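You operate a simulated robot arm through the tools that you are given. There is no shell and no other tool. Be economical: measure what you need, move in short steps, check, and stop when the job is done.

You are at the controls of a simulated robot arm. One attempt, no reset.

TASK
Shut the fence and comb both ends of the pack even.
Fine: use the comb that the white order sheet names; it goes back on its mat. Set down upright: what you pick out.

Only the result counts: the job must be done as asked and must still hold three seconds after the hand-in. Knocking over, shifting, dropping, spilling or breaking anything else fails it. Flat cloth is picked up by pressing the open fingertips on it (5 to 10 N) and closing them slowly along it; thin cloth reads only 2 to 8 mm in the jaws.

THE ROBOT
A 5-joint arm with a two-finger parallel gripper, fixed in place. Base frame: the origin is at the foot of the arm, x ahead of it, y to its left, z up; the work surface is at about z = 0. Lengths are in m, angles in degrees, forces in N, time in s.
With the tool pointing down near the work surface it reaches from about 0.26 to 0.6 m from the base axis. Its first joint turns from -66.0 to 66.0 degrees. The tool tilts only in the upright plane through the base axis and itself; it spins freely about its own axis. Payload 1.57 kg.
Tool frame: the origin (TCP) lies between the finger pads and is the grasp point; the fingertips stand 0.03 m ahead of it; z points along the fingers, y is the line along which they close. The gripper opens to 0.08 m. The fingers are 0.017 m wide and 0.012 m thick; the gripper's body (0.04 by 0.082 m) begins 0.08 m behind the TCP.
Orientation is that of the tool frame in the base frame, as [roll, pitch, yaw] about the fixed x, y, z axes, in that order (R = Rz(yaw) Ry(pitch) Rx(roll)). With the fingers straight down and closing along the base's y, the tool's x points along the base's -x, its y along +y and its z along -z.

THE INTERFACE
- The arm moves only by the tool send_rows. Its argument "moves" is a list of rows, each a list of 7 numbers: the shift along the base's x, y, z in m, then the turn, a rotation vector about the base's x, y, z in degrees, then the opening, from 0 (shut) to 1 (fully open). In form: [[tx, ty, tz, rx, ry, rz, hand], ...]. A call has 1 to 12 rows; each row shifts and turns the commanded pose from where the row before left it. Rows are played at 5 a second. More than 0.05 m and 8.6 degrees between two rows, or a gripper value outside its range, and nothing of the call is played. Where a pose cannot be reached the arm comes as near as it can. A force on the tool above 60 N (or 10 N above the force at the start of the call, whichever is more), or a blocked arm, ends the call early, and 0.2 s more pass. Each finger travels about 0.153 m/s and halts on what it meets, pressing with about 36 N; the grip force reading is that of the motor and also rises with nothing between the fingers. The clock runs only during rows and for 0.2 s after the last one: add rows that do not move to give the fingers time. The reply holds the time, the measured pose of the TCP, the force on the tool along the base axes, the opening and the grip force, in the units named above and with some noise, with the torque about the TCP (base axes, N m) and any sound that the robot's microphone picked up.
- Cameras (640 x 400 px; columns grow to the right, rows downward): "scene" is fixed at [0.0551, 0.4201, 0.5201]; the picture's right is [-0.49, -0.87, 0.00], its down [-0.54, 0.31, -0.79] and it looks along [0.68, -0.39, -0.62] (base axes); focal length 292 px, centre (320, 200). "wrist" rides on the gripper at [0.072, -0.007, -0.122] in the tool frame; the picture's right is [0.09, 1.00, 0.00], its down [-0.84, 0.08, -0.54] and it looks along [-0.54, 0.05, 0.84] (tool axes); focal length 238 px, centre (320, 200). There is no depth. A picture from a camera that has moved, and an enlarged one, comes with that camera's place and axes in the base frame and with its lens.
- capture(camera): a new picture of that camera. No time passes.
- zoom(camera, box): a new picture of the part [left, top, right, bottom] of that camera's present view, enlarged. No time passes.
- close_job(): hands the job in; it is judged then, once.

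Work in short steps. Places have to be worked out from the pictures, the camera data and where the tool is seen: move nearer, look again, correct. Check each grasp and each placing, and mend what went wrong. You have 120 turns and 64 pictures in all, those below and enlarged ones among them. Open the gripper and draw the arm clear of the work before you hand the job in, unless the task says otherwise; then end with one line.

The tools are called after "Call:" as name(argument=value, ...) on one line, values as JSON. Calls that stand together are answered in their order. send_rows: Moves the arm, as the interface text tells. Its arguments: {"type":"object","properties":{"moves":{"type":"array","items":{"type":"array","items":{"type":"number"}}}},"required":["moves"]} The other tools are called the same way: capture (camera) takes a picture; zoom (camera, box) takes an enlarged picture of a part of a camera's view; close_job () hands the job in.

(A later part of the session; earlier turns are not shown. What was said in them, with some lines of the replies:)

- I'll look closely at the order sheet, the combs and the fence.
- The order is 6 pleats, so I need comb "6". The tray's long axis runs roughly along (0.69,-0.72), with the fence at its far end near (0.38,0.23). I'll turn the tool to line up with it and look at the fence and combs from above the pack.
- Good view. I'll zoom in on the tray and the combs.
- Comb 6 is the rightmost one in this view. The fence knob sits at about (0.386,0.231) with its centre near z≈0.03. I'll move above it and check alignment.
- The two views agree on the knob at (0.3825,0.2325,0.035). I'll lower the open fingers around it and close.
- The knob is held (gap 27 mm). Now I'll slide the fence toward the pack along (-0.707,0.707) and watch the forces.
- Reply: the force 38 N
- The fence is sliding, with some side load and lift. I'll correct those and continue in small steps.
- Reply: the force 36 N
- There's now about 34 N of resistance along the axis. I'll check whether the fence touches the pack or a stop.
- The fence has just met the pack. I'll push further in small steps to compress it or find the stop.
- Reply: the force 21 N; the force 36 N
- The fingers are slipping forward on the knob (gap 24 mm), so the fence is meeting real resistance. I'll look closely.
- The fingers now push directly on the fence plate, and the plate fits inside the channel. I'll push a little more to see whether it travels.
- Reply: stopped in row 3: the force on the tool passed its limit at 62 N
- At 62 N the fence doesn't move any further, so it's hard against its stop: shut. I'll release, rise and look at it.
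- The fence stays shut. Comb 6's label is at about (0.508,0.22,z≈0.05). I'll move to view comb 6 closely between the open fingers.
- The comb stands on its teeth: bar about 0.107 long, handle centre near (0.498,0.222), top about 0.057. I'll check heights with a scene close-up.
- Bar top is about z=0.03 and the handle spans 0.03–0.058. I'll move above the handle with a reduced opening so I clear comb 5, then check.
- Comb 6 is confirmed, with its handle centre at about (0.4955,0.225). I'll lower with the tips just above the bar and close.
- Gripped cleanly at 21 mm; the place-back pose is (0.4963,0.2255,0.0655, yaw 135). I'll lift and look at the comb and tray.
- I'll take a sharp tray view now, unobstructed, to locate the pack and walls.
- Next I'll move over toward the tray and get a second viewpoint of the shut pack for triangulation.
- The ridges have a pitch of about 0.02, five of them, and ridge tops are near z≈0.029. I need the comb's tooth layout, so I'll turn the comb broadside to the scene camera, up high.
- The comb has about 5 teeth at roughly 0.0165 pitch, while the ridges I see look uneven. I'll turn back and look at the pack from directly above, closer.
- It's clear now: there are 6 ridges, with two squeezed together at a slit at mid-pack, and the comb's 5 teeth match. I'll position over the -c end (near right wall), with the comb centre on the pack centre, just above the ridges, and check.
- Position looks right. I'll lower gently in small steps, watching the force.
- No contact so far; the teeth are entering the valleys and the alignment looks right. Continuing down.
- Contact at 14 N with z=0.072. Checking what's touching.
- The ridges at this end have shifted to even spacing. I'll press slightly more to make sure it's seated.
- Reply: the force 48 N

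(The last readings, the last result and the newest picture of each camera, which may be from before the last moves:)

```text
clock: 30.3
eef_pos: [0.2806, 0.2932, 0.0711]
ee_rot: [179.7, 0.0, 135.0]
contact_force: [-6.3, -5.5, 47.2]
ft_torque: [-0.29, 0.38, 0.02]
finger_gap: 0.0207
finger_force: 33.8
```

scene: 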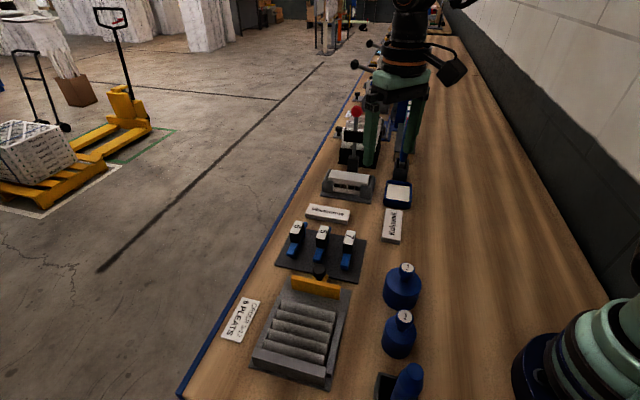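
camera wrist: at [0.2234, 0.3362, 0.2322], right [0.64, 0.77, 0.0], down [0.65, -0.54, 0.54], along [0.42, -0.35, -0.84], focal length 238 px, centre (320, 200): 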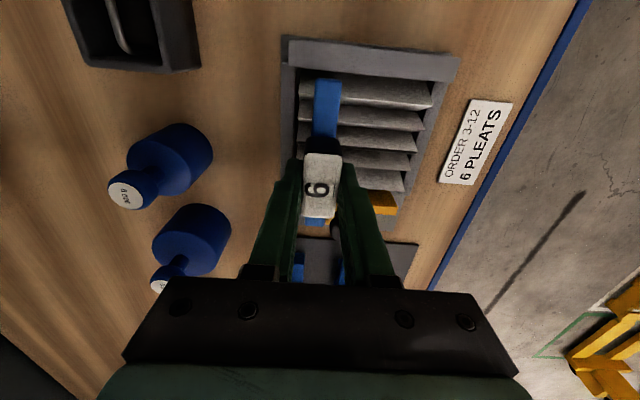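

It's firmly seated (47 N). I'll lift straight up clear of the pack and inspect.

Call:
send_rows(moves=[[0, 0, 0.003, 0, 0, 0, 0.1], [0, 0, 0.005, 0, 0, 0, 0.1], [0, 0, 0.01, 0, 0, 0, 0.1], [0, 0, 0.02, 0, 0, 0, 0.1], [0, 0, 0.02, 0, 0, 0, 0.1], [0, 0, 0, 0, 0, 0, 0.1]])

Call:
zoom(camera="wrist", box=[230, 20, 450, 240])

Call:
zoom(camera="scene", box=[250, 260, 360, 380])

```text
clock: 31.7
eef_pos: [0.2799, 0.2907, 0.1283]
ee_rot: [179.9, 0.0, 135.1]
contact_force: [1.1, -0.3, -0.6]
ft_torque: [0.0, -0.01, -0.02]
finger_gap: 0.0207
finger_force: 34.2
```

```text
1.82 times, centred on (340, 130) of wrist
camera zoom: at [0.223, 0.3366, 0.2512], right [0.64, 0.77, 0.0], down [0.65, -0.54, 0.54], along [0.42, -0.35, -0.84], focal length 433 px, centre (284, 327)
```

zoom: 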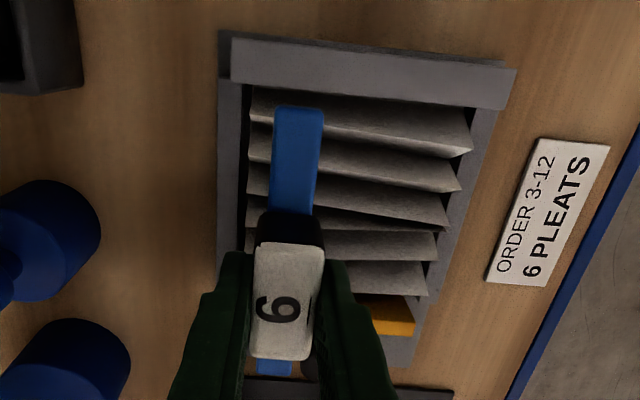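

```text
3.33 times, centred on (305, 320) of scene
camera zoom: at [0.0551, 0.4201, 0.5201], right [-0.49, -0.87, 0.0], down [-0.54, 0.31, -0.79], along [0.68, -0.39, -0.62], focal length 973 px, centre (370, -200)
```

zoom: 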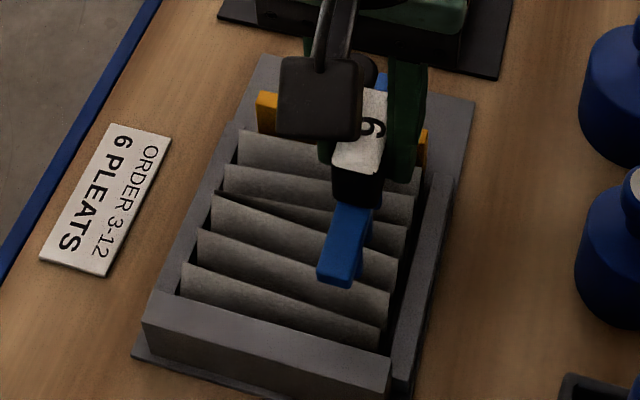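

That end now stays evenly spaced. I'll shift 63 mm across to the other end and lower the same way.

Call:
send_rows(moves=[[0.0222, 0.0225, 0, 0, 0, 0, 0.1], [0.0222, 0.0225, 0, 0, 0, 0, 0.1], [0, 0, -0.02, 0, 0, 0, 0.1], [0, 0, -0.01, 0, 0, 0, 0.1], [0, 0, 0, 0, 0, 0, 0.1]])

Call:
zoom(camera="wrist", box=[210, 20, 430, 240])

Call:
zoom(camera="scene", box=[240, 260, 360, 380])

```text
clock: 32.9
eef_pos: [0.3239, 0.3361, 0.0964]
ee_rot: [-180.0, 0.0, 135.0]
contact_force: [-0.4, 0.7, -0.1]
ft_torque: [0.01, 0.03, 0.02]
finger_gap: 0.021
finger_force: 34.0
```

```text
1.82 times, centred on (320, 130) of wrist
camera zoom: at [0.2675, 0.3818, 0.2206], right [0.64, 0.77, 0.0], down [0.65, -0.54, 0.54], along [0.42, -0.35, -0.84], focal length 433 px, centre (320, 327)
```

zoom: 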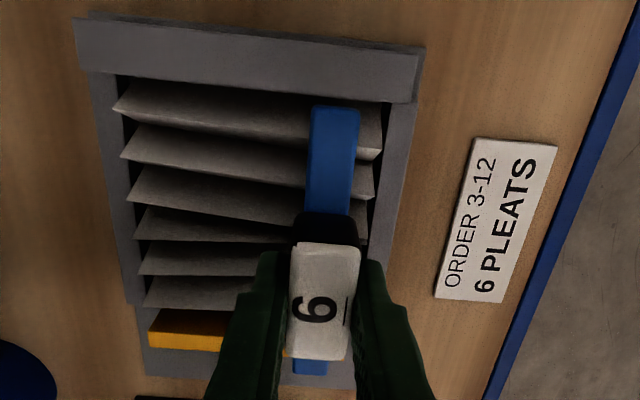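

```text
3.33 times, centred on (300, 320) of scene
camera zoom: at [0.0551, 0.4201, 0.5201], right [-0.49, -0.87, 0.0], down [-0.54, 0.31, -0.79], along [0.68, -0.39, -0.62], focal length 973 px, centre (387, -200)
```

zoom: 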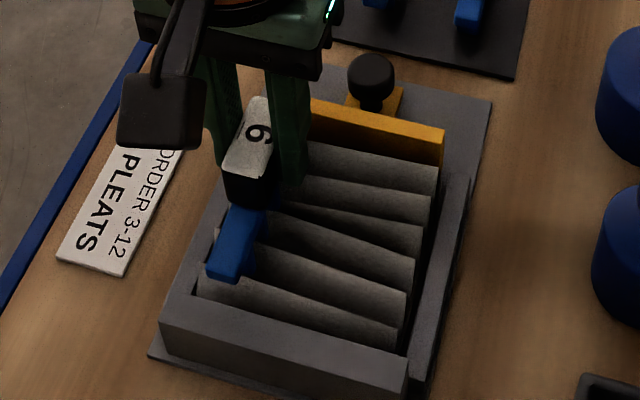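

Six evenly spaced ridges are visible at the done end, and the comb is placed over the second end. Lowering.

Call:
send_rows(moves=[[0, 0, -0.004, 0, 0, 0, 0.1], [0, 0, -0.004, 0, 0, 0, 0.1], [0, 0, -0.003, 0, 0, 0, 0.1], [0, 0, -0.003, 0, 0, 0, 0.1], [0, 0, -0.003, 0, 0, 0, 0.1], [0, 0, -0.002, 0, 0, 0, 0.1], [0, 0, -0.002, 0, 0, 0, 0.1], [0, 0, -0.002, 0, 0, 0, 0.1], [0, 0, -0.001, 0, 0, 0, 0.1], [0, 0, 0, 0, 0, 0, 0.1], [0, 0, 0, 0, 0, 0, 0.1]])

```text
clock: 35.3
eef_pos: [0.3238, 0.3365, 0.0747]
ee_rot: [179.9, 0.0, 134.9]
contact_force: [-1.2, 0.1, -1.1]
ft_torque: [0.01, -0.01, 0.02]
finger_gap: 0.0211
finger_force: 33.9
```

Call:
send_rows(moves=[[0, 0, -0.001, 0, 0, 0, 0.1], [0, 0, -0.001, 0, 0, 0, 0.1], [0, 0, -0.001, 0, 0, 0, 0.1], [0, 0, -0.001, 0, 0, 0, 0.1], [0, 0, 0, 0, 0, 0, 0.1], [0, 0, 0, 0, 0, 0, 0.1]])

```text
clock: 36.7
eef_pos: [0.3251, 0.3374, 0.0717]
ee_rot: [179.7, 0.1, 135.0]
contact_force: [-4.1, -7.0, 37.8]
ft_torque: [-0.35, 0.39, 0.05]
finger_gap: 0.0214
finger_force: 34.4
```

Seated at 38 N. I'll lift clear and inspect.

Call:
send_rows(moves=[[0, 0, 0.003, 0, 0, 0, 0.1], [0, 0, 0.005, 0, 0, 0, 0.1], [0, 0, 0.01, 0, 0, 0, 0.1], [0, 0, 0.02, 0, 0, 0, 0.1], [0, 0, 0.03, 0, 0, 0, 0.1], [0, 0, 0.03, 0, 0, 0, 0.1], [0.03, -0.02, 0, 0, 0, 0, 0.1], [0.03, -0.02, 0, 0, 0, 0, 0.1], [0.03, -0.02, 0, 0, 0, 0, 0.1], [0, 0, 0, 0, 0, 0, 0.1]])

Call:
zoom(camera="scene", box=[240, 260, 360, 380])

Call:
capture(camera="wrist")

```text
clock: 38.9
eef_pos: [0.4139, 0.2757, 0.1674]
ee_rot: [179.9, 0.0, 135.1]
contact_force: [1.2, 0.0, 0.0]
ft_torque: [0.02, 0.0, 0.04]
finger_gap: 0.0211
finger_force: 33.9
```

```text
3.33 times, centred on (300, 320) of scene
camera zoom: at [0.0551, 0.4201, 0.5201], right [-0.49, -0.87, 0.0], down [-0.54, 0.31, -0.79], along [0.68, -0.39, -0.62], focal length 973 px, centre (387, -200)
```

zoom: 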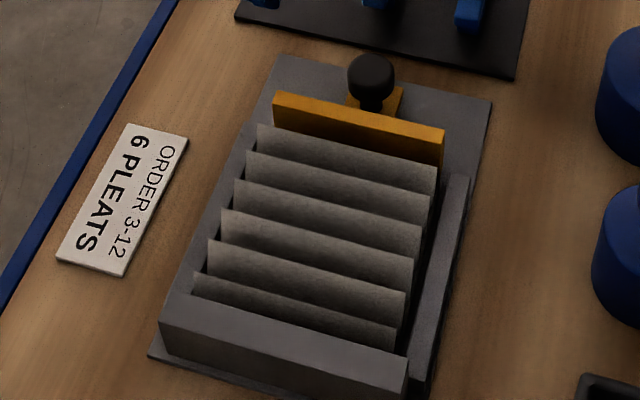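

```text
16 pictures are left
camera wrist: at [0.3585, 0.3218, 0.2911], right [0.64, 0.77, 0.0], down [0.65, -0.54, 0.54], along [0.42, -0.35, -0.84], focal length 238 px, centre (320, 200)
```

wrist: 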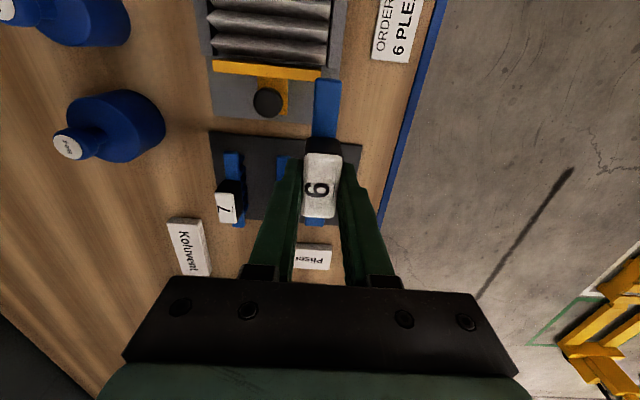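

The pack shows six even ridges at both ends. Now returning the comb to its original spot (0.4963, 0.2255).

Call:
send_rows(moves=[[0.0275, -0.0167, 0, 0, 0, 0, 0.1], [0.0275, -0.0167, 0, 0, 0, 0, 0.1], [0.0274, -0.0168, 0, 0, 0, 0, 0.1], [0, 0, -0.03, 0, 0, 0, 0.1], [0, 0, -0.03, 0, 0, 0, 0.1], [0, 0, -0.02, 0, 0, 0, 0.1], [0, 0, 0, 0, 0, 0, 0.1]])

Call:
zoom(camera="scene", box=[260, 195, 360, 275])

```text
clock: 40.5
eef_pos: [0.4958, 0.2269, 0.087]
ee_rot: [-180.0, 0.0, 135.0]
contact_force: [0.4, 0.2, 0.0]
ft_torque: [0.01, 0.01, 0.0]
finger_gap: 0.021
finger_force: 34.4
```

```text
5.00 times, centred on (310, 235) of scene
camera zoom: at [0.0551, 0.4201, 0.5201], right [-0.49, -0.87, 0.0], down [-0.54, 0.31, -0.79], along [0.68, -0.39, -0.62], focal length 1459 px, centre (370, 25)
```

zoom: 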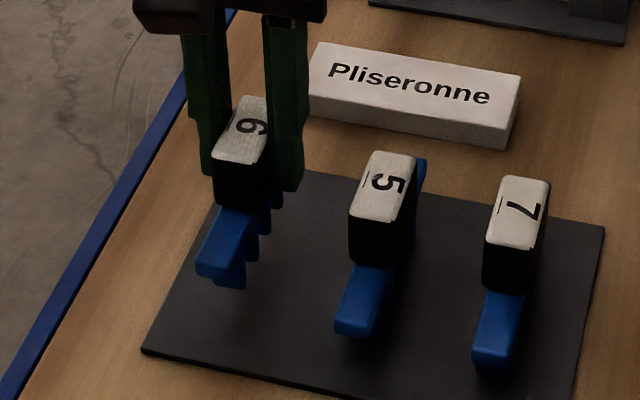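

Call:
send_rows(moves=[[0.0003, -0.001, -0.01, 0, 0, 0, 0.1], [0, 0, -0.006, 0, 0, 0, 0.1], [0, 0, -0.002, 0, 0, 0, 0.1], [0, 0, -0.001, 0, 0, 0, 0.1], [0, 0, -0.001, 0, 0, 0, 0.1], [0, 0, 0, 0, 0, 0, 0.1]])

```text
clock: 41.9
eef_pos: [0.4959, 0.2261, 0.0675]
ee_rot: [179.9, 0.0, 135.1]
contact_force: [-0.1, 0.2, -0.8]
ft_torque: [0.03, 0.03, -0.02]
finger_gap: 0.0211
finger_force: 34.0
```

Call:
send_rows(moves=[[0, 0, -0.001, 0, 0, 0, 0.1], [0, 0, -0.001, 0, 0, 0, 0.1], [0, 0, 0, 0, 0, 0, 0.1], [0, 0, 0, 0, 0, 0, 0.1]])

```text
clock: 42.9
eef_pos: [0.4957, 0.2247, 0.0668]
ee_rot: [179.9, 0.0, 134.9]
contact_force: [-3.1, 0.0, 9.5]
ft_torque: [0.04, 0.25, 0.04]
finger_gap: 0.0212
finger_force: 34.6
```

The comb is touching the mat (9.5 N). I'll open slightly, then rise and check.

Call:
send_rows(moves=[[0, 0, 0.0008, 0, 0, 0, 0.1], [0, 0, 0, 0, 0, 0, 0.4], [0, 0, 0, 0, 0, 0, 0.5], [0, 0, 0, 0, 0, 0, 0.5], [0, 0, 0.02, 0, 0, 0, 0.5], [0, 0, 0.04, 0, 0, 0, 0.5], [0, 0, 0.04, 0, 0, 0, 0.5], [0, 0, 0, 0, 0, 0, 0.5]])

Call:
zoom(camera="scene", box=[260, 195, 360, 275])

```text
clock: 44.7
eef_pos: [0.496, 0.2252, 0.1675]
ee_rot: [-179.9, 0.0, 135.0]
contact_force: [0.2, 0.4, 0.1]
ft_torque: [-0.02, 0.01, -0.01]
finger_gap: 0.0398
finger_force: 0.2
```

```text
5.00 times, centred on (310, 235) of scene
camera zoom: at [0.0551, 0.4201, 0.5201], right [-0.49, -0.87, 0.0], down [-0.54, 0.31, -0.79], along [0.68, -0.39, -0.62], focal length 1459 px, centre (370, 25)
```

zoom: 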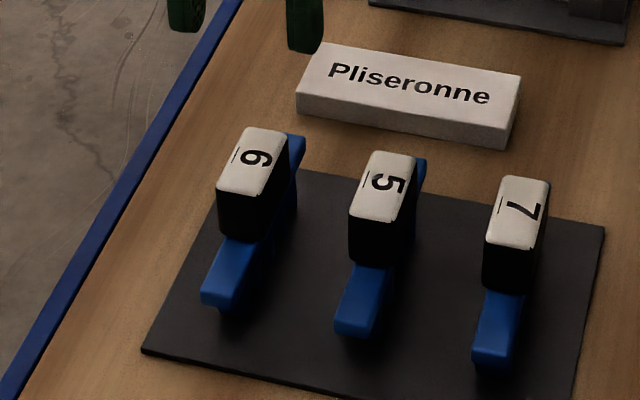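

Comb 6 is back upright in its original place. I'll check whether the fence relaxed after release, using the same zoom box as when I was pressing it.

Call:
zoom(camera="scene", box=[270, 265, 350, 315])

```text
8.00 times, centred on (310, 290) of scene
camera zoom: at [0.0551, 0.4201, 0.5201], right [-0.49, -0.87, 0.0], down [-0.54, 0.31, -0.79], along [0.68, -0.39, -0.62], focal length 2334 px, centre (400, -520)
```

zoom: 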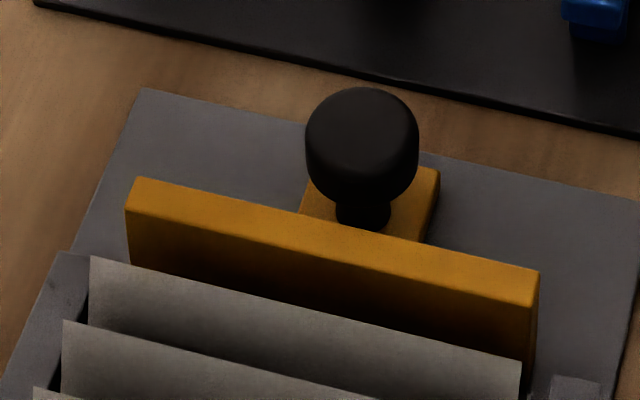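

The fence is exactly where it was under full push, and the pack is even. I'll draw the arm up and away and do a last check.

Call:
send_rows(moves=[[0, 0, 0.04, 0, 0, 0, 0.6], [0, 0, 0.04, 0, 0, 0, 0.6], [-0.02, -0.04, 0.02, 0, 0, 0, 0.6], [-0.02, -0.04, 0, 0, 0, 0, 0.6], [-0.02, -0.04, 0, 0, 0, 0, 0.6], [0, 0, 0, 0, 0, 0, 0.6]])

Call:
zoom(camera="scene", box=[220, 180, 460, 400])

```text
clock: 46.1
eef_pos: [0.4356, 0.106, 0.2667]
ee_rot: [179.8, 0.0, 134.9]
contact_force: [0.1, -0.2, -0.2]
ft_torque: [0.0, 0.03, 0.03]
finger_gap: 0.0481
finger_force: 0.0
```

```text
1.82 times, centred on (340, 290) of scene
camera zoom: at [0.0551, 0.4201, 0.5201], right [-0.49, -0.87, 0.0], down [-0.54, 0.31, -0.79], along [0.68, -0.39, -0.62], focal length 531 px, centre (284, 36)
```

zoom: 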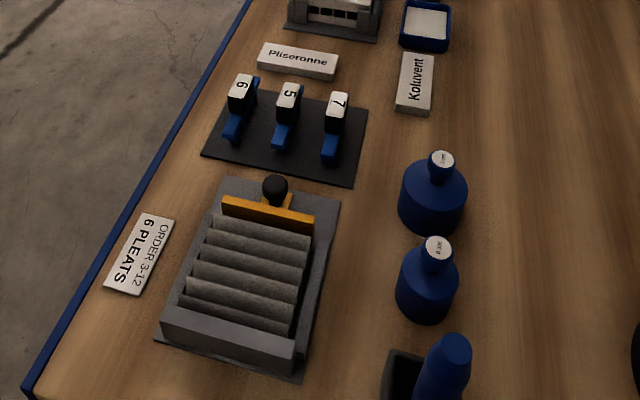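

Fence shut, pack even, comb 6 upright on its mat, nothing else disturbed. Handing in.

Call:
close_job()

```text
The job is handed in.
```

The fence is shut against its stop, both ends of the pack are combed to six even pleats, and comb 6, the one the order sheet names, is back upright on its mat.
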